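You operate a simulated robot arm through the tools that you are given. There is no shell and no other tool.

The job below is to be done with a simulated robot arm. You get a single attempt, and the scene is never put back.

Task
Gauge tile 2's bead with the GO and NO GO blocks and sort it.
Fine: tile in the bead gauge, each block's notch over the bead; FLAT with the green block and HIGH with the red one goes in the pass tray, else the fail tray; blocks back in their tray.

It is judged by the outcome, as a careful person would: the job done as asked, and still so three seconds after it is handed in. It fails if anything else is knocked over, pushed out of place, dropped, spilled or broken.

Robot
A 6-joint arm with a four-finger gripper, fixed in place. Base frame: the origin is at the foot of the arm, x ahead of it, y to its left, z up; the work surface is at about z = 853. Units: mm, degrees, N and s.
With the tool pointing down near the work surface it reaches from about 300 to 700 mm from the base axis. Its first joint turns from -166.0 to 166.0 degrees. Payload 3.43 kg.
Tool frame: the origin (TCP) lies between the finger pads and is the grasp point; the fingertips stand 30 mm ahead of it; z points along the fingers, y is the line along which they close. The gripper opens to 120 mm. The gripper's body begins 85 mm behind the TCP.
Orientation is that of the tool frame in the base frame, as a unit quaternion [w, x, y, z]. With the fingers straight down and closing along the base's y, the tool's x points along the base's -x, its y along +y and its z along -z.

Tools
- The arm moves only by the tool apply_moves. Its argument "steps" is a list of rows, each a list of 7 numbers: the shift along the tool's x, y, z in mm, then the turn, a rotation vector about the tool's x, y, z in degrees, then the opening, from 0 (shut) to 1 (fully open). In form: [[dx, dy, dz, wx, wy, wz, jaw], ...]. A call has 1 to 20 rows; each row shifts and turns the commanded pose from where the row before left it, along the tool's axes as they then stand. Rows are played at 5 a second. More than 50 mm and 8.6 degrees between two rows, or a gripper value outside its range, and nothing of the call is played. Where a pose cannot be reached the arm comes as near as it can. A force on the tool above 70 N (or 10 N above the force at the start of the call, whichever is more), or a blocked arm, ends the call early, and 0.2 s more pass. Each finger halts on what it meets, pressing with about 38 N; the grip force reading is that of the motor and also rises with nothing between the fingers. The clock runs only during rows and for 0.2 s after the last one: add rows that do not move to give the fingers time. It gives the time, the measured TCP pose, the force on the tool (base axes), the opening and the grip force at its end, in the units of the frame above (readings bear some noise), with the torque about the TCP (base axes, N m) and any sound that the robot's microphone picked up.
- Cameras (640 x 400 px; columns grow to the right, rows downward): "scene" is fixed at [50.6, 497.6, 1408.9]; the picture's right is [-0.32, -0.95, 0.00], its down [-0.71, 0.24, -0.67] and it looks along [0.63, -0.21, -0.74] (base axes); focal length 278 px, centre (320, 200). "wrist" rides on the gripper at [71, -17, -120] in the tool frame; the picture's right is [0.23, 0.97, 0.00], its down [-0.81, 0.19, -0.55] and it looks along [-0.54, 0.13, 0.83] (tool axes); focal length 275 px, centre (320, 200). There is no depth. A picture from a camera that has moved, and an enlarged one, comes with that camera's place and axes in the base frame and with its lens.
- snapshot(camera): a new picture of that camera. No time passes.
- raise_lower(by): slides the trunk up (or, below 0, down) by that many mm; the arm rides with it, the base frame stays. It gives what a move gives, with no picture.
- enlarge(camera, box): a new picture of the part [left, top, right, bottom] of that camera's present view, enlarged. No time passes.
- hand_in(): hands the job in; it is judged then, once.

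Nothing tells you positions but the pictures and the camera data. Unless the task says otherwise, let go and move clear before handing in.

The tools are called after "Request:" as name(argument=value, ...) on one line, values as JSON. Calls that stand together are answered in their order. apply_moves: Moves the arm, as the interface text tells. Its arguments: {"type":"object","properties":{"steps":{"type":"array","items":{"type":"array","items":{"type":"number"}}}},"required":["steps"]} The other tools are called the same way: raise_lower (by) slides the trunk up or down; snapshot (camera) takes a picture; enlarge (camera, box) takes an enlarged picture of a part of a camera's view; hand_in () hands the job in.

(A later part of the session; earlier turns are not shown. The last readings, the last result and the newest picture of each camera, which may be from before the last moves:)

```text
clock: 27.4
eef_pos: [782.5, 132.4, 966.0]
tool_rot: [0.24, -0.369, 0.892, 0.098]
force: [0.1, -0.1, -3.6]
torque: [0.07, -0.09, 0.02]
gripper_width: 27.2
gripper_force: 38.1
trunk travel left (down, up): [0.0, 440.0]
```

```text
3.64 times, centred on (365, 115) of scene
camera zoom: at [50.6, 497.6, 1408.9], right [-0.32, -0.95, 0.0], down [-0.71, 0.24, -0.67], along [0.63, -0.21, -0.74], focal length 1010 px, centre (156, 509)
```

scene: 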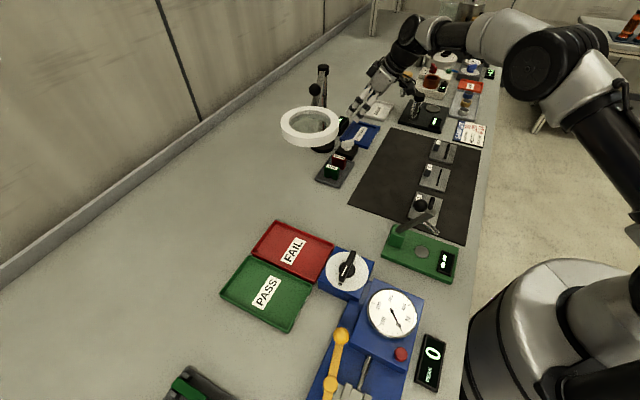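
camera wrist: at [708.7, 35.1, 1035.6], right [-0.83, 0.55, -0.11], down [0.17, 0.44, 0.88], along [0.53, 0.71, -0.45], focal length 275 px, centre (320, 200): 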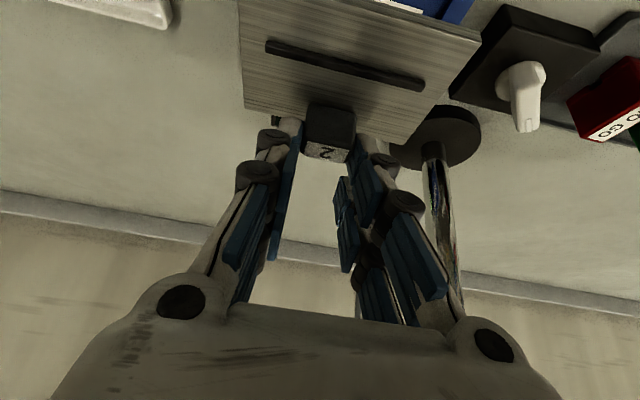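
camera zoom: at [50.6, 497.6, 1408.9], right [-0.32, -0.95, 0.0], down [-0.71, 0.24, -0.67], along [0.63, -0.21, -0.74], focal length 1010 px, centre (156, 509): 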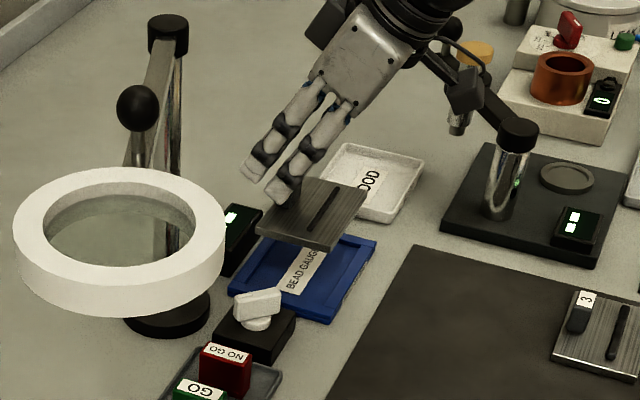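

Over the gauge. I'll lower to about 10 mm above the rim and check the alignment.

Request:
apply_moves(steps=[[7.2, 0, 12.4, 0, 0, 0, 0.1], [7.2, 0, 12.4, 0, 0, 0, 0.1], [7.1, 0, 12.4, 0, 0, 0, 0.1], [0, 0, 0, 0, 0, 0, 0.1], [0, 0, 0, 0, 0, 0, 0.1]])

Request:
snapshot(camera="wrist")

Request:
enlarge(camera="wrist", box=[200, 0, 440, 150])

Request:
enlarge(camera="scene", box=[330, 100, 400, 160])

```text
clock: 28.6
eef_pos: [781.3, 132.0, 923.9]
tool_rot: [0.239, -0.37, 0.892, 0.098]
force: [-0.6, -0.3, -3.2]
torque: [0.1, -0.04, -0.03]
gripper_width: 27.4
gripper_force: 37.6
trunk travel left (down, up): [0.0, 440.0]
```

```text
taken
camera wrist: at [708.3, 35.4, 992.5], right [-0.83, 0.55, -0.12], down [0.17, 0.44, 0.88], along [0.53, 0.71, -0.45], focal length 275 px, centre (320, 200)
```

wrist: 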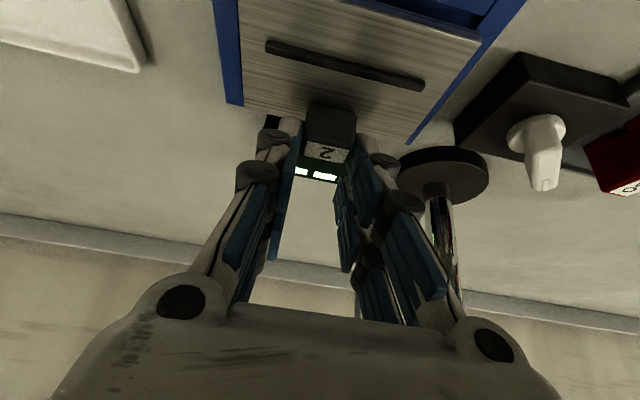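

```text
2.67 times, centred on (320, 75) of wrist
camera zoom: at [708.3, 35.4, 992.5], right [-0.83, 0.55, -0.12], down [0.17, 0.44, 0.88], along [0.53, 0.71, -0.45], focal length 734 px, centre (320, 533)
```

zoom: 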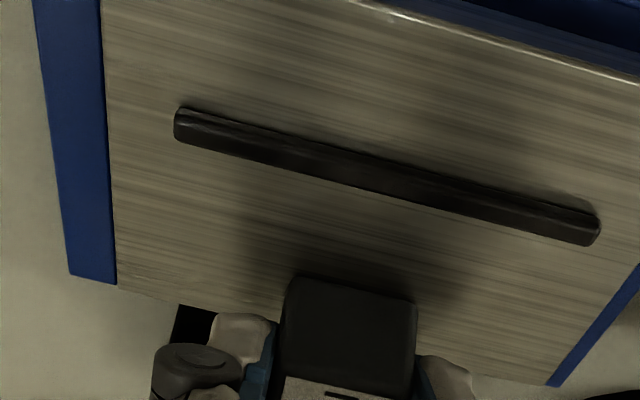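

```text
6.67 times, centred on (365, 130) of scene
camera zoom: at [50.6, 497.6, 1408.9], right [-0.32, -0.95, 0.0], down [-0.71, 0.24, -0.67], along [0.63, -0.21, -0.74], focal length 1851 px, centre (20, 667)
```

zoom: 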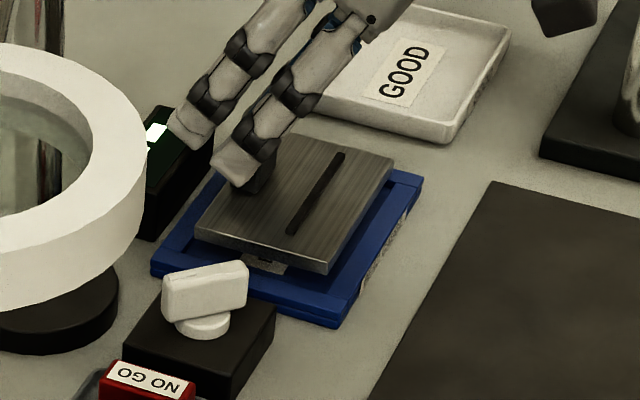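

The alignment looks within about 2 mm. I'll go to just above the rim, to cut the parallax, and measure again.

Request:
apply_moves(steps=[[3, 0, 5.2, 0, 0, 0, 0.1], [0, 0, 0, 0, 0, 0, 0.1], [0, 0, 0, 0, 0, 0, 0.1]])

Request:
enlarge(camera="wrist", box=[200, 60, 320, 135])

Request:
enlarge(camera="wrist", box=[380, 0, 540, 150])

Request:
enlarge(camera="scene", box=[342, 116, 386, 156])

```text
clock: 29.4
eef_pos: [781.0, 133.6, 917.2]
tool_rot: [0.239, -0.369, 0.893, 0.099]
force: [0.1, -0.3, -3.1]
torque: [0.04, -0.06, 0.0]
gripper_width: 27.7
gripper_force: 38.0
trunk travel left (down, up): [0.0, 440.0]
```

```text
5.33 times, centred on (260, 98) of wrist
camera zoom: at [708.0, 35.8, 986.2], right [-0.83, 0.55, -0.11], down [0.17, 0.44, 0.88], along [0.53, 0.71, -0.45], focal length 1468 px, centre (640, 747)
```

zoom: 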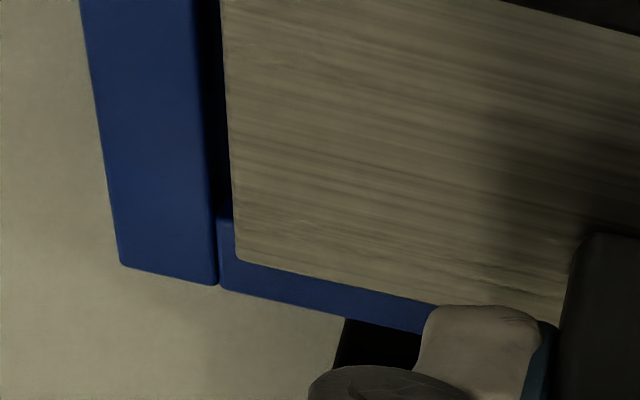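

```text
2.67 times, centred on (460, 75) of wrist
camera zoom: at [708.0, 35.8, 986.2], right [-0.83, 0.55, -0.11], down [0.17, 0.44, 0.88], along [0.53, 0.71, -0.45], focal length 734 px, centre (-53, 533)
```

zoom: 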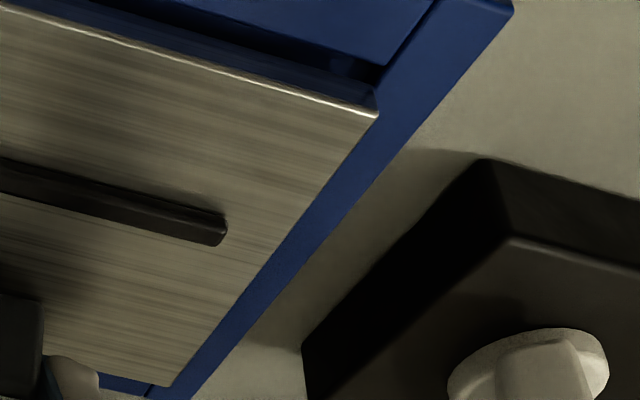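

```text
10.00 times, centred on (364, 136) of scene
camera zoom: at [50.6, 497.6, 1408.9], right [-0.32, -0.95, 0.0], down [-0.71, 0.24, -0.67], along [0.63, -0.21, -0.74], focal length 2776 px, centre (-120, 840)
```

zoom: 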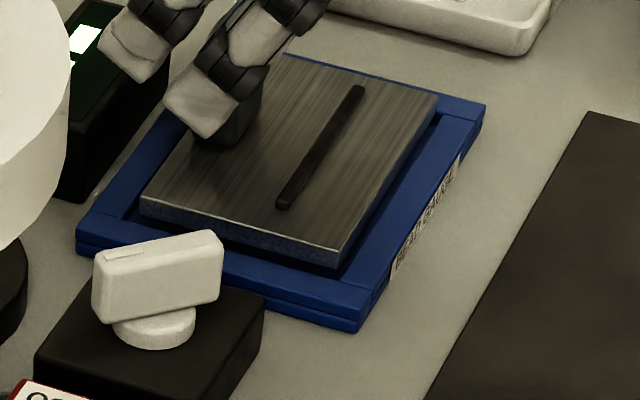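

Measured in the wrist view, the tile sits about 2 mm too far toward +e1 (gaps about 5 mm and 1 mm) and about 1 mm short in e2. I'll correct that, lower slightly and look again.

Request:
apply_moves(steps=[[-1.04, -2.0, 0.6, 0, 0, 0, 0.1], [1, 0, 1.73, 0, 0, 0, 0.1], [0, 0, 0, 0, 0, 0, 0.1], [0, 0, 0, 0, 0, 0, 0.1]])

Request:
enlarge(camera="wrist", box=[200, 60, 320, 135])

Request:
enlarge(camera="wrist", box=[380, 0, 540, 150])

Request:
enlarge(camera="scene", box=[342, 116, 386, 156])

```text
clock: 30.4
eef_pos: [784.6, 133.4, 915.5]
tool_rot: [0.239, -0.37, 0.892, 0.099]
force: [0.5, -0.8, -2.6]
torque: [0.06, -0.06, -0.04]
gripper_width: 27.6
gripper_force: 37.8
trunk travel left (down, up): [0.0, 440.0]
```

```text
5.33 times, centred on (260, 98) of wrist
camera zoom: at [710.5, 35.1, 984.3], right [-0.83, 0.55, -0.11], down [0.17, 0.44, 0.88], along [0.53, 0.71, -0.45], focal length 1468 px, centre (640, 747)
```

zoom: 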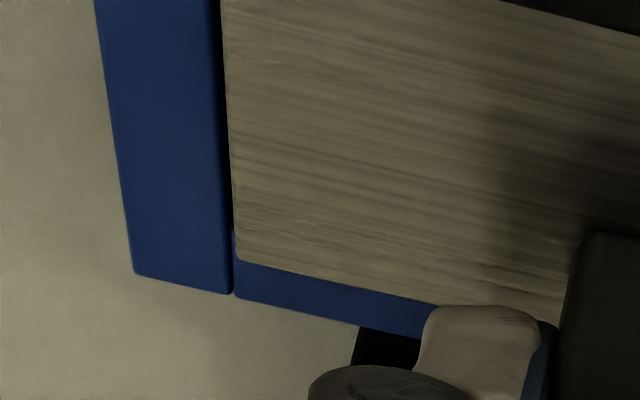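

```text
2.67 times, centred on (460, 75) of wrist
camera zoom: at [710.5, 35.1, 984.3], right [-0.83, 0.55, -0.11], down [0.17, 0.44, 0.88], along [0.53, 0.71, -0.45], focal length 734 px, centre (-53, 533)
```

zoom: 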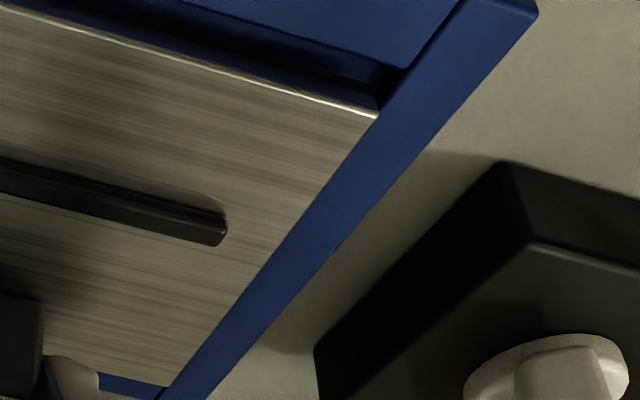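

```text
10.00 times, centred on (364, 136) of scene
camera zoom: at [50.6, 497.6, 1408.9], right [-0.32, -0.95, 0.0], down [-0.71, 0.24, -0.67], along [0.63, -0.21, -0.74], focal length 2776 px, centre (-120, 840)
```

zoom: 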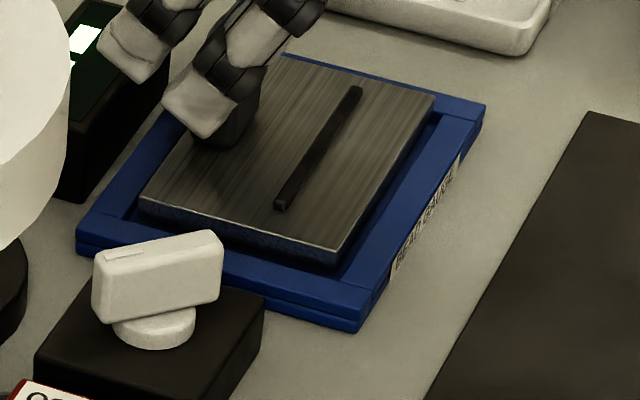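

It's now centred in e1 (gaps about 2.6 and 3.2 mm) and in e2. I'll lower it gently into the pocket.

Request:
apply_moves(steps=[[0.5, 0, 0.87, 0, 0, 0, 0.1], [0.5, 0, 0.87, 0, 0, 0, 0.1], [0.5, 0, 0.87, 0, 0, 0, 0.1], [0.5, 0, 0.87, 0, 0, 0, 0.1], [0, 0, 0, 0, 0, 0, 0.1]])

Request:
enlarge(camera="wrist", box=[200, 0, 500, 150])

Request:
enlarge(camera="scene", box=[342, 116, 386, 156])

```text
clock: 31.6
eef_pos: [783.4, 132.7, 910.3]
tool_rot: [0.239, -0.37, 0.892, 0.099]
force: [0.0, 0.1, -2.9]
torque: [0.08, -0.05, 0.01]
gripper_width: 27.4
gripper_force: 37.8
trunk travel left (down, up): [0.0, 440.0]
```

```text
2.13 times, centred on (350, 75) of wrist
camera zoom: at [710.7, 35.6, 980.2], right [-0.83, 0.55, -0.11], down [0.17, 0.44, 0.88], along [0.53, 0.71, -0.45], focal length 587 px, centre (256, 467)
```

zoom: 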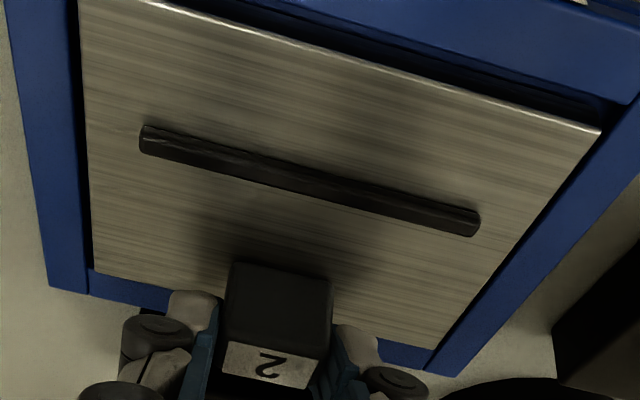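

```text
10.00 times, centred on (364, 136) of scene
camera zoom: at [50.6, 497.6, 1408.9], right [-0.32, -0.95, 0.0], down [-0.71, 0.24, -0.67], along [0.63, -0.21, -0.74], focal length 2776 px, centre (-120, 840)
```

zoom: 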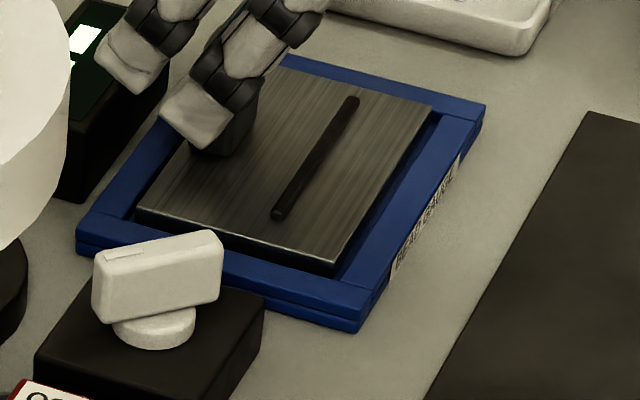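

The tile is entering the pocket with no contact. I'll nudge it 0.8 mm toward the robot and keep lowering until I feel the floor.

Request:
apply_moves(steps=[[0.7, 0, -0.4, 0, 0, 0, 0.1], [0.5, 0, 0.87, 0, 0, 0, 0.1], [0.5, 0, 0.87, 0, 0, 0, 0.1], [0, 0, 0, 0, 0, 0, 0.1]])

Request:
enlarge(camera="scene", box=[342, 116, 386, 156])

Request:
enlarge(camera="wrist", box=[200, 0, 500, 150])

```text
clock: 32.5
eef_pos: [784.0, 132.4, 910.6]
tool_rot: [0.24, -0.37, 0.892, 0.099]
force: [-0.2, -0.4, 2.6]
torque: [-0.23, 0.25, 0.02]
gripper_width: 27.4
gripper_force: 37.8
trunk travel left (down, up): [0.0, 440.0]
```

```text
10.00 times, centred on (364, 136) of scene
camera zoom: at [50.6, 497.6, 1408.9], right [-0.32, -0.95, 0.0], down [-0.71, 0.24, -0.67], along [0.63, -0.21, -0.74], focal length 2776 px, centre (-120, 840)
```

zoom: 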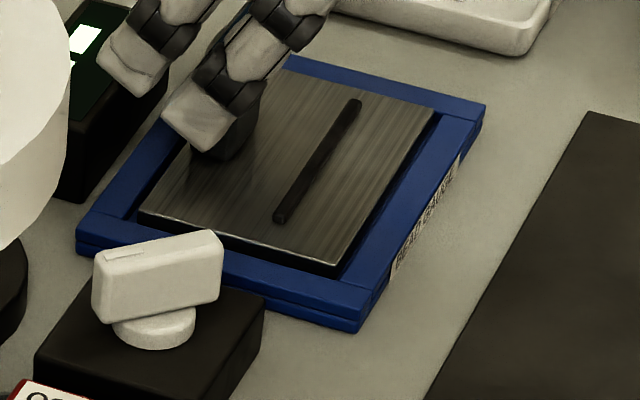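

```text
2.13 times, centred on (350, 75) of wrist
camera zoom: at [709.8, 35.0, 979.3], right [-0.83, 0.55, -0.12], down [0.16, 0.44, 0.88], along [0.53, 0.71, -0.45], focal length 587 px, centre (256, 467)
```

zoom: 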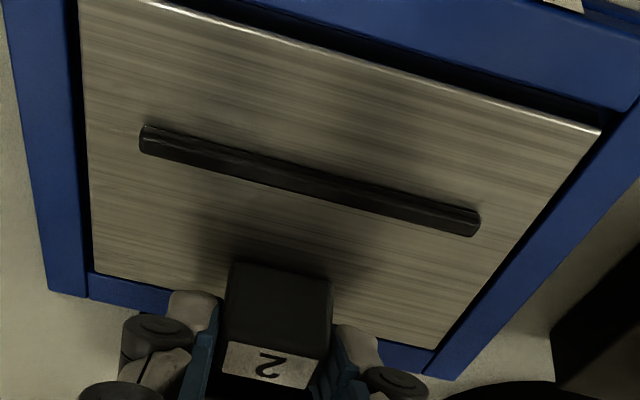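

The near edge has touched the pocket floor; the torque puts the contact at the tile's near edge, clear of the rim. I'll lower another 1.5 mm to flatten it, watching the force.

Request:
apply_moves(steps=[[0.4, 0, 0.65, 0, 0, 0, 0.1], [0.4, 0, 0.65, 0, 0, 0, 0.1], [0, 0, 0, 0, 0, 0, 0.1]])

Request:
enlarge(camera="wrist", box=[200, 0, 500, 150])

```text
clock: 33.4
eef_pos: [783.6, 132.5, 910.6]
tool_rot: [0.241, -0.37, 0.892, 0.098]
force: [0.3, 0.9, 13.3]
torque: [-0.57, 0.75, -0.03]
gripper_width: 27.4
gripper_force: 37.9
trunk travel left (down, up): [0.0, 440.0]
```

```text
2.13 times, centred on (350, 75) of wrist
camera zoom: at [709.5, 35.0, 979.1], right [-0.83, 0.55, -0.12], down [0.16, 0.44, 0.89], along [0.54, 0.71, -0.45], focal length 587 px, centre (256, 467)
```

zoom: 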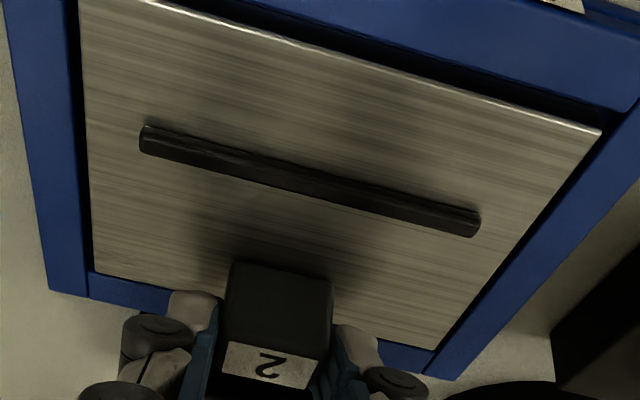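

Contact is firm along the near edge, so I'll ease off the load and open the fingers.

Request:
apply_moves(steps=[[-0.5, 0, -0.9, 0, 0, 0, 0.1], [0, 0, 0, 0, 0, 0, 0.24], [0, 0, 0, 0, 0, 0, 0.35], [0, 0, 0, 0, 0, 0, 0.35], [0, 0, 0, 0, 0, 0, 0.35]])

Request:
enlarge(camera="wrist", box=[200, 0, 500, 150])

Request:
enlarge(camera="scene", box=[342, 116, 386, 156])

```text
clock: 34.5
eef_pos: [782.7, 133.0, 907.8]
tool_rot: [0.239, -0.37, 0.892, 0.099]
force: [-0.1, 0.1, -0.2]
torque: [-0.03, -0.03, 0.02]
gripper_width: 42.4
gripper_force: 0.0
trunk travel left (down, up): [0.0, 440.0]
```

```text
2.13 times, centred on (350, 75) of wrist
camera zoom: at [709.7, 35.1, 977.9], right [-0.83, 0.55, -0.12], down [0.17, 0.44, 0.88], along [0.53, 0.71, -0.45], focal length 587 px, centre (256, 467)
```

zoom: 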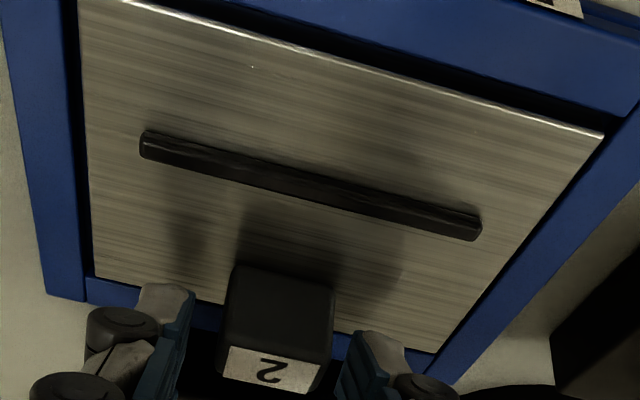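

```text
10.00 times, centred on (364, 136) of scene
camera zoom: at [50.6, 497.6, 1408.9], right [-0.32, -0.95, 0.0], down [-0.71, 0.24, -0.67], along [0.63, -0.21, -0.74], focal length 2776 px, centre (-120, 840)
```

zoom: 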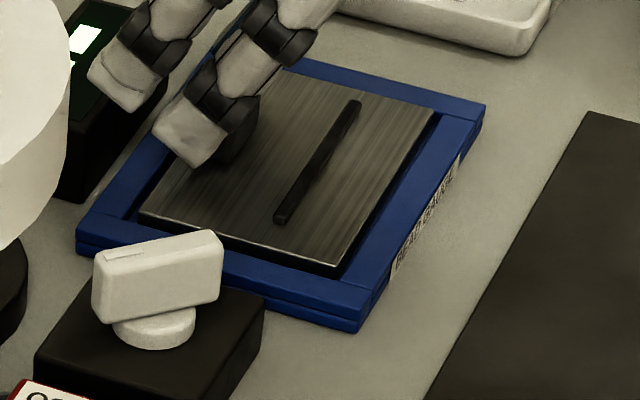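

Tile 2 lies flat in the pocket, and the display still shows dashes. I'll rise clear and go to view the block tray.

Request:
apply_moves(steps=[[-12.5, 0, -21.65, 0, 0, 0, 0.35], [-12.5, 0, -21.65, 0, 0, 0, 0.35], [7, 29.2, -8.4, 0, 0, 0, 0.5], [7, 29.2, -8.4, 0, 0, 0, 0.5], [7, 29.2, -8.4, 0, 0, 0, 0.5], [7, 29.2, -8.4, 0, 0, 0, 0.5], [7, 29.2, -8.4, 0, 0, 0, 0.6], [7, 29.2, -8.4, 0, 0, 0, 0.6], [7, 29.2, -8.4, 0, 0, 0, 0.6], [7, 29.2, -8.4, 0, 0, 0, 0.6], [0, 0, 0, 0, 0, 0, 0.6]])

Request:
snapshot(camera="wrist")

Request:
snapshot(camera="scene")

```text
clock: 37.0
eef_pos: [559.5, 240.8, 988.2]
tool_rot: [0.239, -0.37, 0.892, 0.1]
force: [-0.3, -1.0, -0.7]
torque: [0.03, -0.02, -0.03]
gripper_width: 71.8
gripper_force: 0.0
trunk travel left (down, up): [0.0, 440.0]
```

```text
taken
camera wrist: at [486.5, 142.3, 1057.4], right [-0.83, 0.55, -0.12], down [0.17, 0.44, 0.88], along [0.53, 0.71, -0.45], focal length 275 px, centre (320, 200)
```

wrist: 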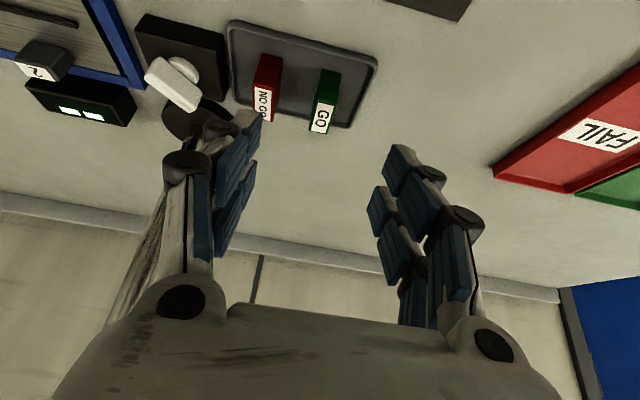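

```text
taken
```

scene: 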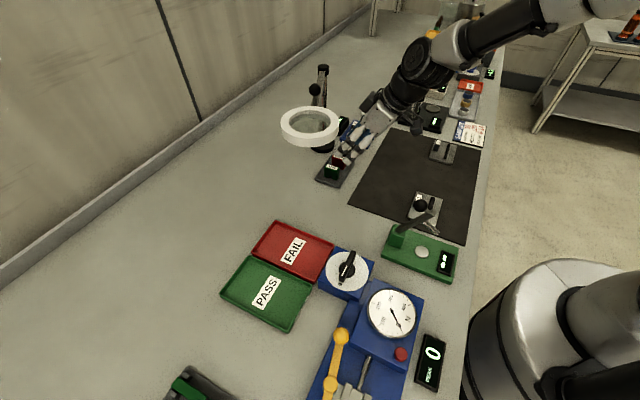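

Request:
enlarge(camera="wrist", box=[210, 0, 390, 140])

Request:
enlarge(camera="scene", box=[310, 140, 370, 195])

```text
2.86 times, centred on (300, 70) of wrist
camera zoom: at [486.5, 142.3, 1057.4], right [-0.83, 0.55, -0.12], down [0.17, 0.44, 0.88], along [0.53, 0.71, -0.45], focal length 786 px, centre (377, 571)
```

zoom: 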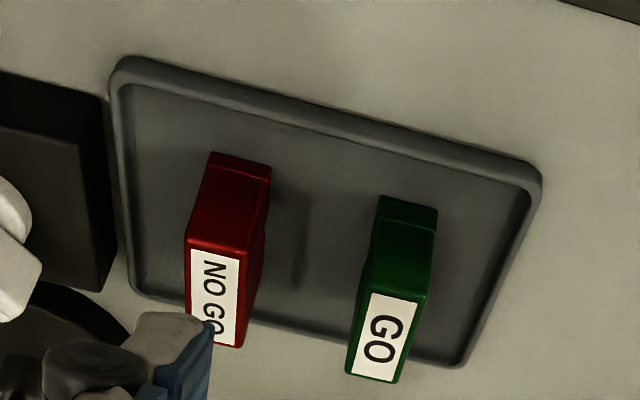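

```text
7.27 times, centred on (340, 168) of scene
camera zoom: at [50.6, 497.6, 1408.9], right [-0.32, -0.95, 0.0], down [-0.71, 0.24, -0.67], along [0.63, -0.21, -0.74], focal length 2019 px, centre (174, 436)
```

zoom: 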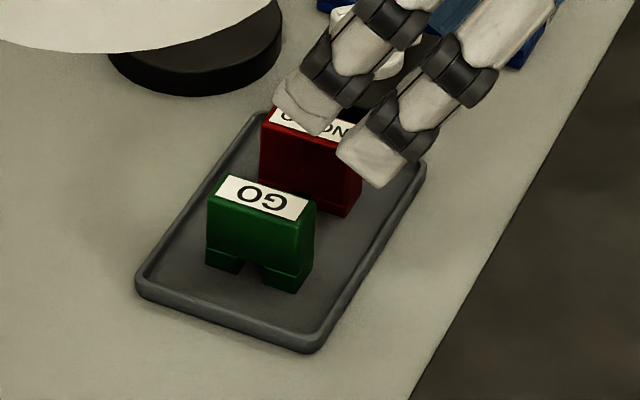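

The blocks are about 40 x 16 x 36 mm. GO is at (596, 280) and NO GO at (632, 244), with notches along the bead direction. I'll come down above GO.

Request:
apply_moves(steps=[[-5.65, 0.9, 28, 0, 0, 0, 0.3], [-5.65, 0.9, 28, 0, 0, 0, 0.27], [0, 0, 0, 0, 0, 0, 0.27], [0, 0, 0, 0, 0, 0, 0.27]])

Request:
enlarge(camera="wrist", box=[200, 40, 440, 190])

Request:
enlarge(camera="scene", box=[310, 130, 370, 190])

```text
clock: 38.0
eef_pos: [587.0, 267.6, 945.2]
tool_rot: [0.239, -0.37, 0.892, 0.099]
force: [0.3, 0.0, 0.4]
torque: [0.02, 0.01, 0.0]
gripper_width: 32.3
gripper_force: 0.1
trunk travel left (down, up): [0.0, 440.0]
```

```text
2.67 times, centred on (320, 115) of wrist
camera zoom: at [513.0, 169.8, 1014.8], right [-0.83, 0.55, -0.12], down [0.17, 0.44, 0.88], along [0.53, 0.71, -0.45], focal length 734 px, centre (320, 427)
```

zoom: 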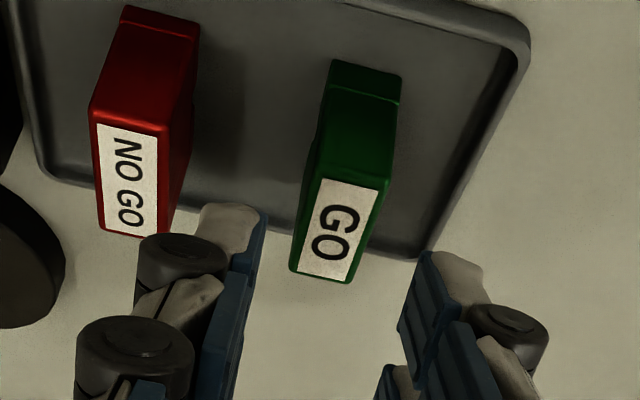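

```text
6.67 times, centred on (340, 160) of scene
camera zoom: at [50.6, 497.6, 1408.9], right [-0.32, -0.95, 0.0], down [-0.71, 0.24, -0.67], along [0.63, -0.21, -0.74], focal length 1851 px, centre (187, 467)
```

zoom: 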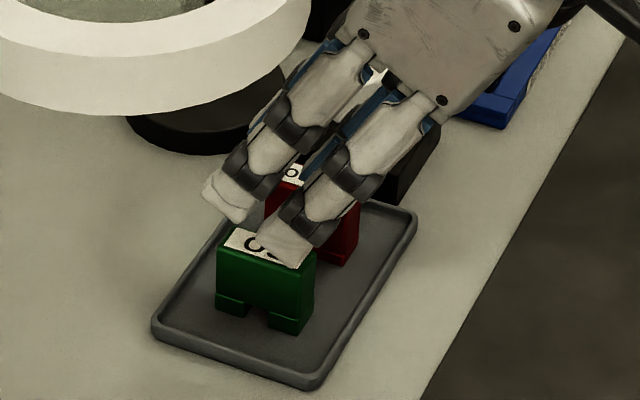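

It's aligned: GO is 0.7 mm and 16 mm from the TCP, as planned. Descending.

Request:
apply_moves(steps=[[5.9, 0.2, 10.2, 0, 0, 0, 0.27], [5.9, 0.2, 10.2, 0, 0, 0, 0.27], [5.9, 0.1, 10.2, 0, 0, 0, 0.27], [5.8, 0.1, 10.1, 0, 0, 0, 0.27], [0, 0, 0, 0, 0, 0, 0.27]])

Request:
enlarge(camera="wrist", box=[200, 40, 440, 190])

Request:
enlarge(camera="scene", box=[310, 130, 370, 190])

```text
clock: 39.1
eef_pos: [584.7, 268.7, 897.1]
tool_rot: [0.239, -0.369, 0.892, 0.099]
force: [0.4, 0.1, -0.6]
torque: [-0.02, 0.01, 0.02]
gripper_width: 32.4
gripper_force: 0.1
trunk travel left (down, up): [0.0, 440.0]
```

```text
2.67 times, centred on (320, 115) of wrist
camera zoom: at [512.3, 170.6, 967.4], right [-0.83, 0.55, -0.12], down [0.17, 0.44, 0.88], along [0.53, 0.71, -0.45], focal length 734 px, centre (320, 427)
```

zoom: 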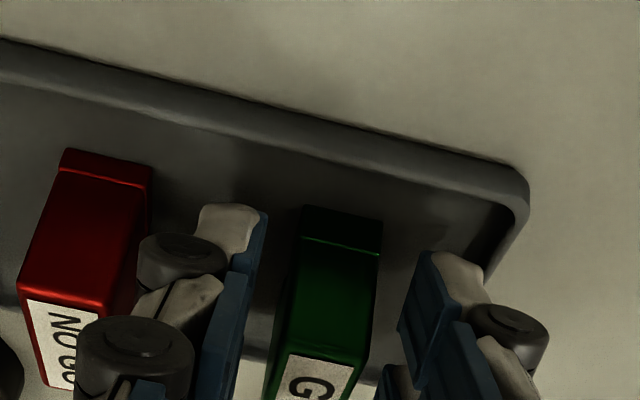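

```text
6.67 times, centred on (340, 160) of scene
camera zoom: at [50.6, 497.6, 1408.9], right [-0.32, -0.95, 0.0], down [-0.71, 0.24, -0.67], along [0.63, -0.21, -0.74], focal length 1851 px, centre (187, 467)
```

zoom: 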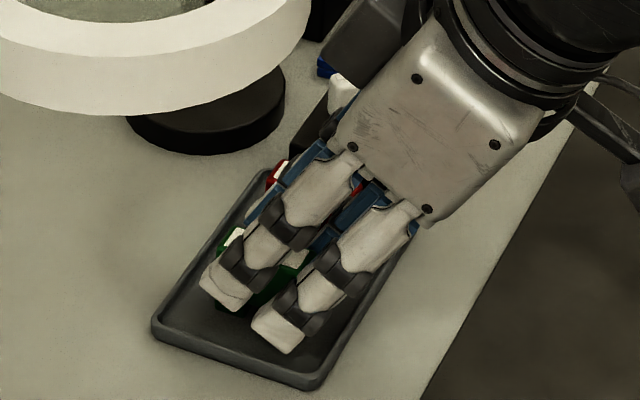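

GO is between the fingers, with no contact. Closing on it.

Request:
apply_moves(steps=[[0, 0, 0, 0, 0, 0, 0.02], [0, 0, 0, 0, 0, 0, 0.02], [0, 0, 0, 0, 0, 0, 0.02], [0, 0, 0, 0, 0, 0, 0.02]])

Request:
enlarge(camera="wrist", box=[200, 60, 440, 210])

```text
clock: 40.1
eef_pos: [585.1, 268.5, 898.0]
tool_rot: [0.239, -0.369, 0.893, 0.098]
force: [0.6, 0.1, -0.3]
torque: [0.01, -0.03, -0.04]
gripper_width: 17.4
gripper_force: 38.3
trunk travel left (down, up): [0.0, 440.0]
```

```text
2.67 times, centred on (320, 135) of wrist
camera zoom: at [512.2, 170.6, 967.6], right [-0.83, 0.55, -0.12], down [0.17, 0.44, 0.88], along [0.53, 0.71, -0.45], focal length 734 px, centre (320, 373)
```

zoom: 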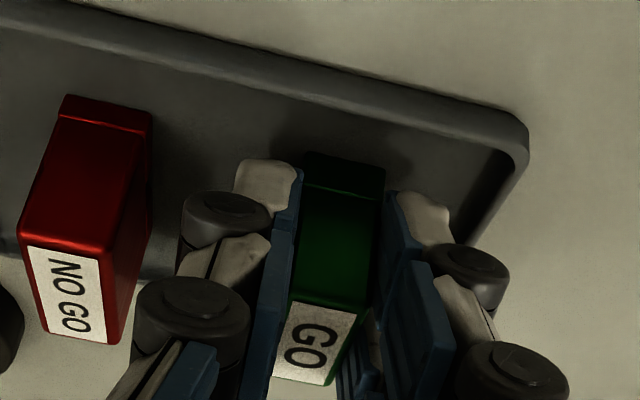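

GO is gripped. I'll lift it high and carry it above the bead, around (746, 95).

Request:
apply_moves(steps=[[-7.7, 0, -13.3, 0, 0, 0, 0.02], [-7.7, 0, -13.3, 0, 0, 0, 0.02], [-15.3, 0, -26.6, 0, 0, 0, 0.02], [-15.3, 0, -26.6, 0, 0, 0, 0.02], [0.76, -23.7, -0.44, 0, 0, 0, 0.02], [0.76, -23.7, -0.44, 0, 0, 0, 0.02], [0.76, -23.7, -0.44, 0, 0, 0, 0.02], [0.76, -23.7, -0.44, 0, 0, 0, 0.02], [0.76, -23.7, -0.44, 0, 0, 0, 0.02], [0.76, -23.7, -0.44, 0, 0, 0, 0.02], [0.76, -23.7, -0.44, 0, 0, 0, 0.02], [0.76, -23.7, -0.44, 0, 0, 0, 0.02], [0.76, -23.7, -0.44, 0, 0, 0, 0.02], [0.76, -23.7, -0.44, 0, 0, 0, 0.02], [0, 0, 0, 0, 0, 0, 0.02], [0, 0, 0, 0, 0, 0, 0.02]])

Request:
snapshot(camera="wrist")

Request:
enlarge(camera="scene", box=[320, 90, 400, 170])

```text
clock: 43.5
eef_pos: [747.2, 93.4, 991.1]
tool_rot: [0.239, -0.37, 0.892, 0.099]
force: [0.3, -0.8, -1.4]
torque: [-0.01, 0.01, -0.02]
gripper_width: 17.5
gripper_force: 38.0
trunk travel left (down, up): [0.0, 440.0]
```

```text
taken
camera wrist: at [673.2, -3.6, 1059.5], right [-0.83, 0.55, -0.12], down [0.17, 0.44, 0.88], along [0.53, 0.71, -0.45], focal length 275 px, centre (320, 200)
```

wrist: 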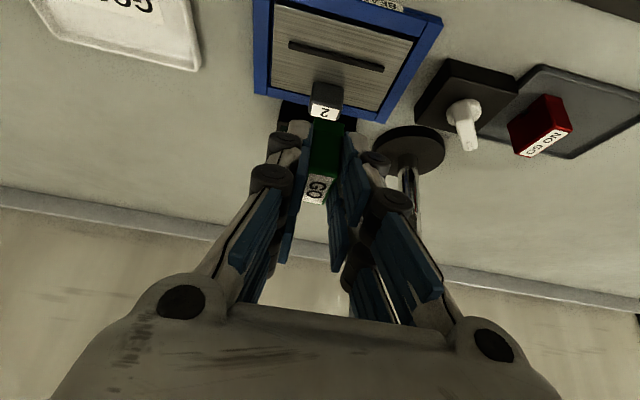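

```text
5.00 times, centred on (360, 130) of scene
camera zoom: at [50.6, 497.6, 1408.9], right [-0.32, -0.95, 0.0], down [-0.71, 0.24, -0.67], along [0.63, -0.21, -0.74], focal length 1388 px, centre (120, 550)
```

zoom: 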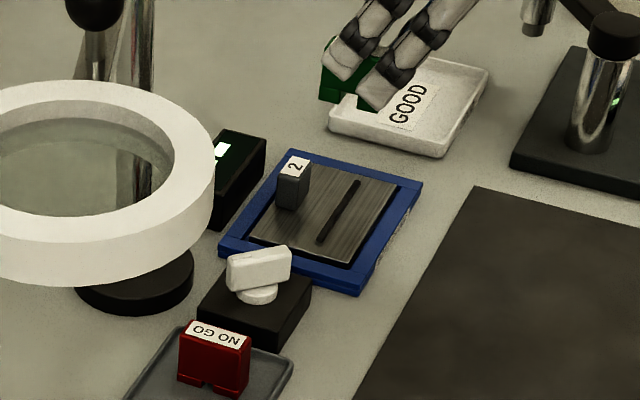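

The tile sits nicely in the pocket. I'll lower GO to about 18 mm above the tile and check it over the bead.

Request:
apply_moves(steps=[[10.9, 0, 18.9, 0, 0, 0, 0.02], [10.9, 0, 18.9, 0, 0, 0, 0.02], [10.8, 0, 18.8, 0, 0, 0, 0.02], [0, 0, 0, 0, 0, 0, 0.02], [0, 0, 0, 0, 0, 0, 0.02]])

Request:
enlarge(camera="wrist", box=[200, 0, 440, 150])

Request:
enlarge(camera="scene", box=[342, 106, 386, 156])

```text
clock: 44.8
eef_pos: [747.8, 94.5, 925.1]
tool_rot: [0.239, -0.369, 0.893, 0.099]
force: [0.0, -0.5, -0.5]
torque: [0.0, -0.05, 0.0]
gripper_width: 17.5
gripper_force: 37.9
trunk travel left (down, up): [0.0, 440.0]
```

```text
2.67 times, centred on (320, 75) of wrist
camera zoom: at [673.9, -3.8, 994.7], right [-0.83, 0.55, -0.12], down [0.17, 0.44, 0.88], along [0.53, 0.71, -0.45], focal length 734 px, centre (320, 533)
```

zoom: 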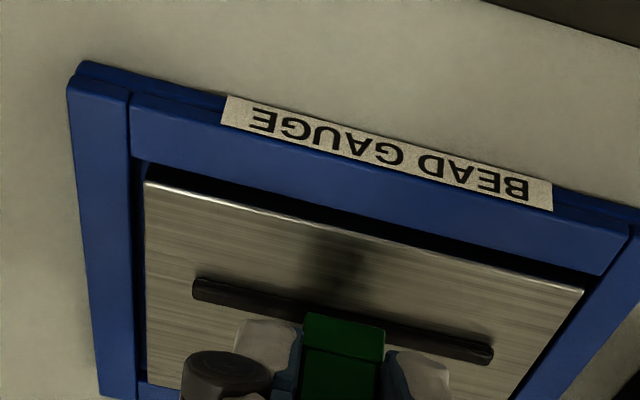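

```text
8.00 times, centred on (364, 131) of scene
camera zoom: at [50.6, 497.6, 1408.9], right [-0.32, -0.95, 0.0], down [-0.71, 0.24, -0.67], along [0.63, -0.21, -0.74], focal length 2221 px, centre (-32, 752)
```

zoom: 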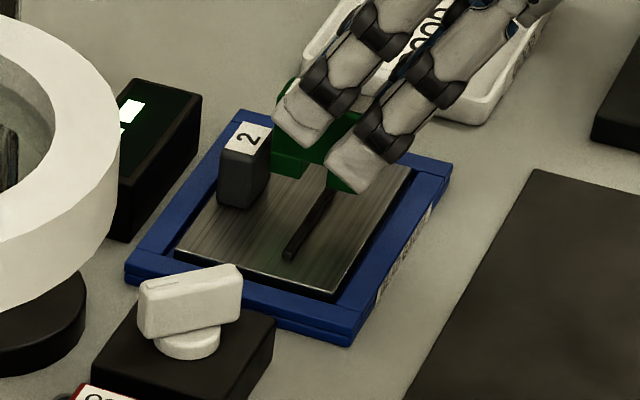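

Request:
enlarge(camera="scene", box=[354, 112, 382, 140])

```text
14.29 times, centred on (368, 126) of scene
camera zoom: at [50.6, 497.6, 1408.9], right [-0.32, -0.95, 0.0], down [-0.71, 0.24, -0.67], along [0.63, -0.21, -0.74], focal length 3966 px, centre (-366, 1257)
```

zoom: 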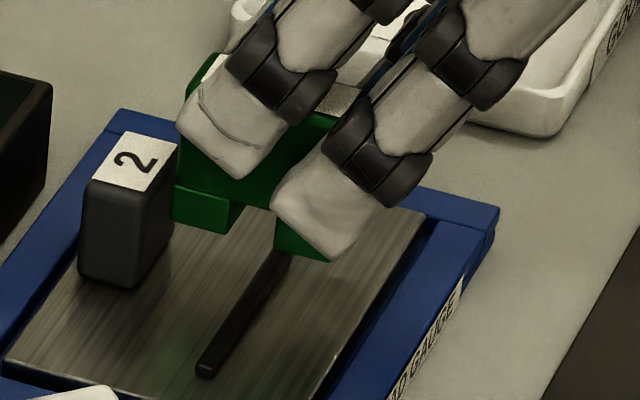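

Both views agree: the notch centre is about 1.1 mm beyond the bead. I'll correct that and lower slowly.

Request:
apply_moves(steps=[[1.04, 0, -0.6, 0, 0, 0, 0.02], [2.5, 0, 4.33, 0, 0, 0, 0.02], [2.5, 0, 4.33, 0, 0, 0, 0.02], [2, 0, 3.46, 0, 0, 0, 0.02], [0, 0, 0, 0, 0, 0, 0.02]])

Request:
enlarge(camera="scene", box=[354, 112, 382, 140])

Request:
enlarge(camera="wrist", box=[200, 0, 440, 150])

```text
clock: 46.0
eef_pos: [746.4, 93.3, 910.3]
tool_rot: [0.239, -0.37, 0.892, 0.099]
force: [1.0, 0.9, -0.4]
torque: [-0.03, -0.01, -0.01]
gripper_width: 17.5
gripper_force: 38.4
trunk travel left (down, up): [0.0, 440.0]
```

```text
14.29 times, centred on (368, 126) of scene
camera zoom: at [50.6, 497.6, 1408.9], right [-0.32, -0.95, 0.0], down [-0.71, 0.24, -0.67], along [0.63, -0.21, -0.74], focal length 3966 px, centre (-366, 1257)
```

zoom: 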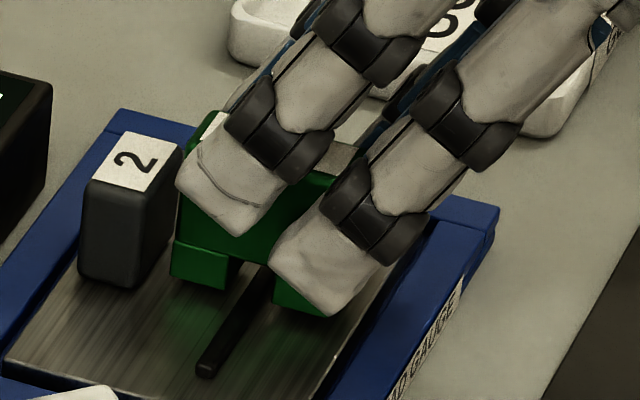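

```text
2.67 times, centred on (320, 75) of wrist
camera zoom: at [672.6, -4.6, 980.2], right [-0.83, 0.55, -0.12], down [0.17, 0.44, 0.88], along [0.53, 0.71, -0.45], focal length 734 px, centre (320, 533)
```

zoom: 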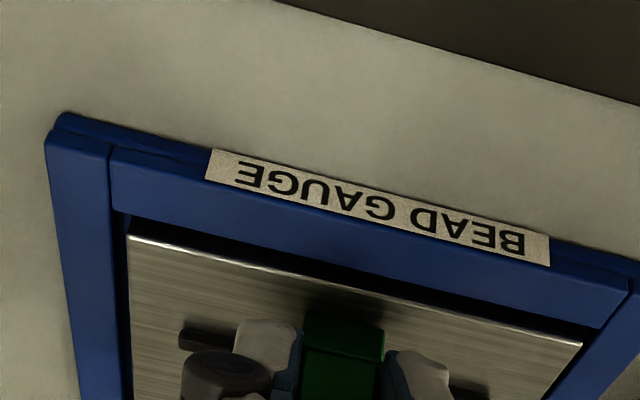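

The notch is centred on the bead. I'll lower in 1 mm steps.

Request:
apply_moves(steps=[[0.5, 0, 0.866, 0, 0, 0, 0.02], [0.5, 0, 0.866, 0, 0, 0, 0.02], [0.5, 0, 0.866, 0, 0, 0, 0.02], [0.5, 0, 0.866, 0, 0, 0, 0.02], [0, 0, 0, 0, 0, 0, 0.02]])

Request:
enlarge(camera="scene", box=[340, 112, 382, 140])

```text
clock: 47.1
eef_pos: [746.2, 94.1, 908.1]
tool_rot: [0.24, -0.37, 0.892, 0.099]
force: [-0.3, -1.9, 5.4]
torque: [-0.04, 0.08, 0.03]
gripper_width: 17.6
gripper_force: 38.1
trunk travel left (down, up): [0.0, 440.0]
```

```text
14.29 times, centred on (361, 126) of scene
camera zoom: at [50.6, 497.6, 1408.9], right [-0.32, -0.95, 0.0], down [-0.71, 0.24, -0.67], along [0.63, -0.21, -0.74], focal length 3966 px, centre (-266, 1257)
```

zoom: 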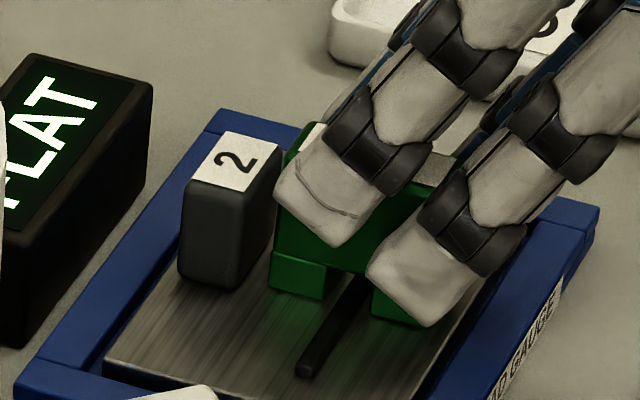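

The display reads FLAT with GO seated on the tile. I'll open the fingers slightly so the block rests under its own weight, and confirm the reading.

Request:
apply_moves(steps=[[0, 0, 0, 0, 0, 0, 0.19], [0, 0, 0, 0, 0, 0, 0.19], [0, 0, 0, 0, 0, 0, 0.19]])

Request:
enlarge(camera="scene", box=[335, 105, 382, 145])

Request:
snapshot(camera="wrist")

```text
clock: 48.0
eef_pos: [746.3, 94.0, 906.5]
tool_rot: [0.24, -0.37, 0.892, 0.099]
force: [-0.2, 0.0, -0.9]
torque: [0.01, 0.03, 0.01]
gripper_width: 22.6
gripper_force: 0.1
trunk travel left (down, up): [0.0, 440.0]
```

```text
10.00 times, centred on (358, 125) of scene
camera zoom: at [50.6, 497.6, 1408.9], right [-0.32, -0.95, 0.0], down [-0.71, 0.24, -0.67], along [0.63, -0.21, -0.74], focal length 2776 px, centre (-65, 950)
```

zoom: 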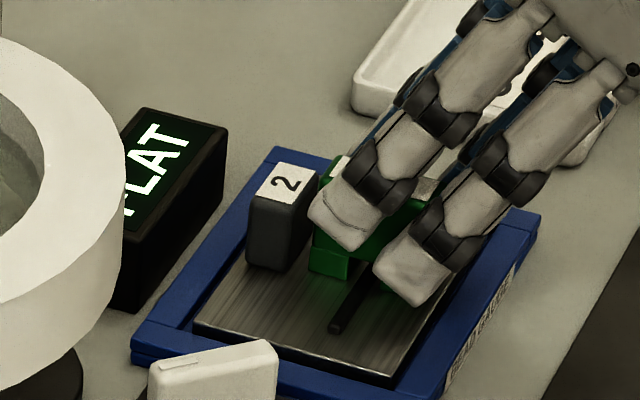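

```text
taken
camera wrist: at [672.4, -4.1, 976.2], right [-0.83, 0.55, -0.12], down [0.17, 0.44, 0.88], along [0.53, 0.71, -0.45], focal length 275 px, centre (320, 200)
```

wrist: 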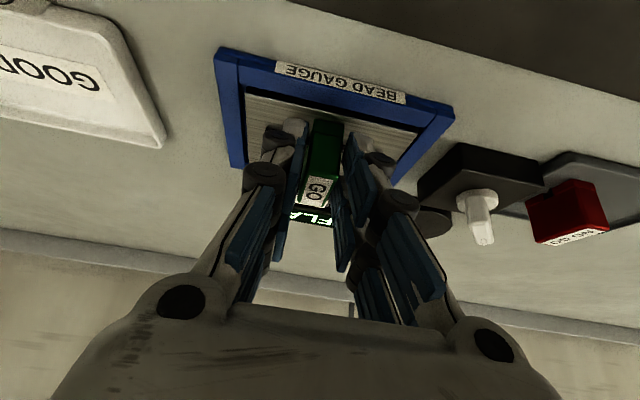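

FLAT is confirmed with the block released. I'll regrip GO, lift it and take it back to its place in the tray.

Request:
apply_moves(steps=[[0, 0, 0, 0, 0, 0, 0.02], [0, 0, 0, 0, 0, 0, 0.02], [0, 0, 0, 0, 0, 0, 0.02], [-5, 0, -8.66, 0, 0, 0, 0.02], [-10.5, 0, -18.2, 0, 0, 0, 0.02], [-13.3, 0, -23.1, 0, 0, 0, 0.02], [-13.3, 0, -23.1, 0, 0, 0, 0.02], [-0.81, 23.75, 0.47, 0, 0, 0, 0.02], [-0.81, 23.75, 0.47, 0, 0, 0, 0.02], [-0.81, 23.75, 0.47, 0, 0, 0, 0.02], [-0.81, 23.75, 0.47, 0, 0, 0, 0.02], [-0.81, 23.75, 0.47, 0, 0, 0, 0.02], [-0.81, 23.75, 0.47, 0, 0, 0, 0.02], [-0.81, 23.75, 0.47, 0, 0, 0, 0.02], [-0.81, 23.75, 0.47, 0, 0, 0, 0.02], [-0.81, 23.75, 0.47, 0, 0, 0, 0.02], [-0.81, 23.75, 0.47, 0, 0, 0, 0.02], [0, 0, 0, 0, 0, 0, 0.02], [0, 0, 0, 0, 0, 0, 0.02]])

Request:
snapshot(camera="wrist")

Request:
enlarge(camera="scene", box=[310, 100, 390, 190])

```text
clock: 52.0
eef_pos: [582.9, 268.1, 991.0]
tool_rot: [0.239, -0.37, 0.892, 0.099]
force: [-0.6, 0.2, -1.7]
torque: [-0.03, 0.0, 0.01]
gripper_width: 17.6
gripper_force: 37.9
trunk travel left (down, up): [0.0, 440.0]
```

```text
taken
camera wrist: at [510.7, 170.2, 1059.8], right [-0.83, 0.55, -0.12], down [0.17, 0.44, 0.88], along [0.53, 0.71, -0.45], focal length 275 px, centre (320, 200)
```

wrist: 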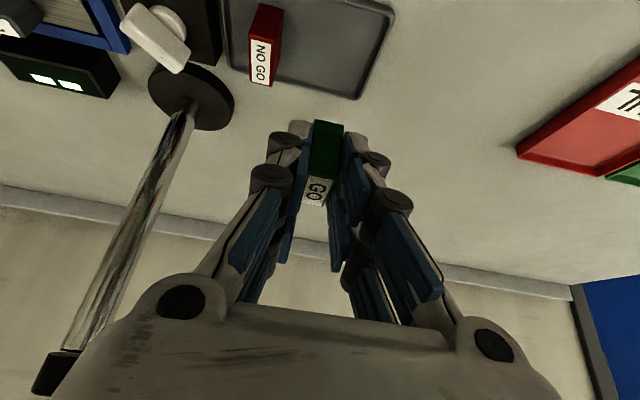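

```text
4.44 times, centred on (350, 145) of scene
camera zoom: at [50.6, 497.6, 1408.9], right [-0.32, -0.95, 0.0], down [-0.71, 0.24, -0.67], along [0.63, -0.21, -0.74], focal length 1234 px, centre (187, 444)
```

zoom: 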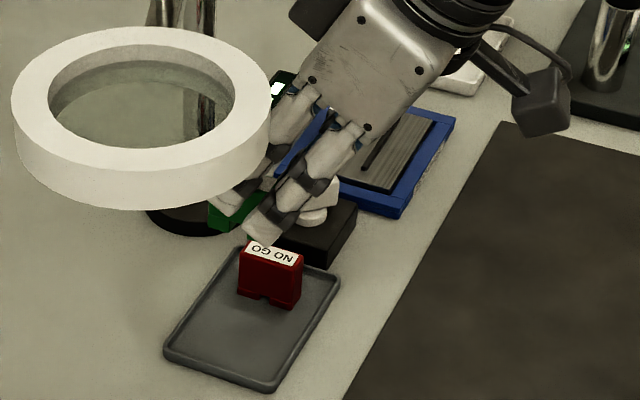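

I'm directly above GO's original spot, so I'll lower it.

Request:
apply_moves(steps=[[10, 0, 17.3, 0, 0, 0, 0.02], [10, 0, 17.3, 0, 0, 0, 0.02], [10, 0, 17.3, 0, 0, 0, 0.02], [8, 0, 13.86, 0, 0, 0, 0.02], [4, 0, 6.93, 0, 0, 0, 0.02], [0, 0, 0, 0, 0, 0, 0.02]])

Request:
enlarge(camera="wrist", box=[200, 40, 440, 190])

Request:
enlarge(camera="scene", box=[310, 140, 370, 195])

```text
clock: 53.4
eef_pos: [584.4, 268.2, 906.3]
tool_rot: [0.239, -0.37, 0.892, 0.099]
force: [0.6, 0.3, -0.8]
torque: [0.02, 0.04, -0.03]
gripper_width: 17.4
gripper_force: 38.1
trunk travel left (down, up): [0.0, 440.0]
```

```text
2.67 times, centred on (320, 115) of wrist
camera zoom: at [510.8, 170.5, 976.1], right [-0.83, 0.55, -0.11], down [0.17, 0.44, 0.88], along [0.53, 0.71, -0.45], focal length 734 px, centre (320, 427)
```

zoom: 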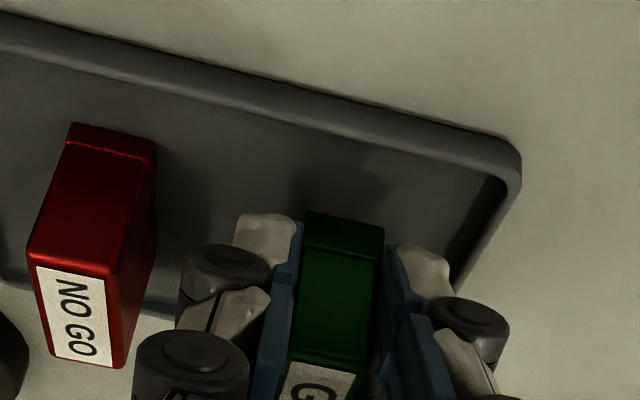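

```text
7.27 times, centred on (340, 168) of scene
camera zoom: at [50.6, 497.6, 1408.9], right [-0.32, -0.95, 0.0], down [-0.71, 0.24, -0.67], along [0.63, -0.21, -0.74], focal length 2019 px, centre (174, 436)
```

zoom: 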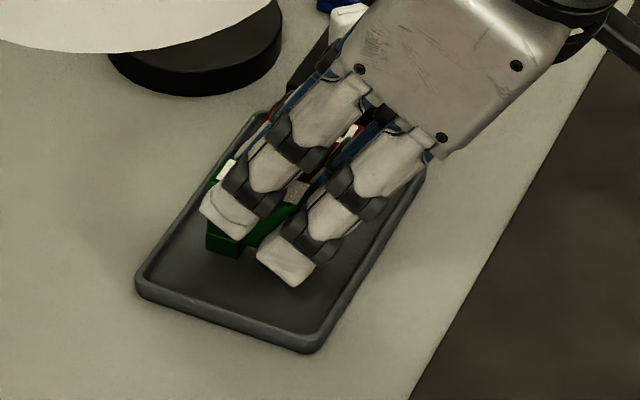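

Lowering the last few millimetres, feeling for the tray floor.

Request:
apply_moves(steps=[[1, 0, 1.73, 0, 0, 0, 0.02], [1, 0, 1.73, 0, 0, 0, 0.02], [0.5, 0, 0.866, 0, 0, 0, 0.02], [0.5, 0, 0.866, 0, 0, 0, 0.02], [0, 0, 0, 0, 0, 0, 0.02]])

```text
clock: 54.5
eef_pos: [583.5, 269.0, 901.4]
tool_rot: [0.239, -0.369, 0.893, 0.099]
force: [-0.7, 0.2, -1.1]
torque: [0.0, 0.04, 0.03]
gripper_width: 17.6
gripper_force: 38.0
trunk travel left (down, up): [0.0, 440.0]
```

Request:
apply_moves(steps=[[0.5, 0, 0.866, 0, 0, 0, 0.02], [0.5, 0, 0.866, 0, 0, 0, 0.02], [0.5, 0, 0.866, 0, 0, 0, 0.02], [0, 0, 0, 0, 0, 0, 0.02]])

```text
clock: 55.5
eef_pos: [584.6, 268.0, 897.2]
tool_rot: [0.24, -0.37, 0.892, 0.099]
force: [-0.5, 0.9, -0.8]
torque: [-0.03, 0.02, 0.0]
gripper_width: 17.3
gripper_force: 37.4
trunk travel left (down, up): [0.0, 440.0]
```

Request:
apply_moves(steps=[[0.4, 0, 0.7, 0, 0, 0, 0.02], [0.4, 0, 0.7, 0, 0, 0, 0.02], [0, 0, 0, 0, 0, 0, 0.02]])

Request:
enlarge(camera="scene", box=[315, 150, 355, 190])

```text
clock: 56.4
eef_pos: [585.1, 269.3, 897.4]
tool_rot: [0.24, -0.369, 0.892, 0.099]
force: [-0.2, -1.3, 3.8]
torque: [-0.01, -0.01, 0.0]
gripper_width: 17.4
gripper_force: 38.3
trunk travel left (down, up): [0.0, 440.0]
```

```text
10.00 times, centred on (335, 170) of scene
camera zoom: at [50.6, 497.6, 1408.9], right [-0.32, -0.95, 0.0], down [-0.71, 0.24, -0.67], along [0.63, -0.21, -0.74], focal length 2776 px, centre (170, 500)
```

zoom: 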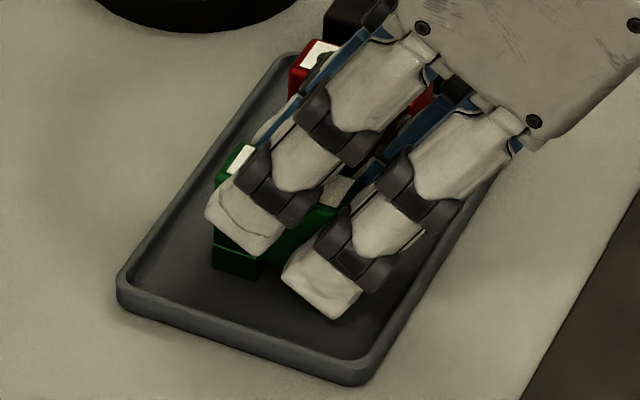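

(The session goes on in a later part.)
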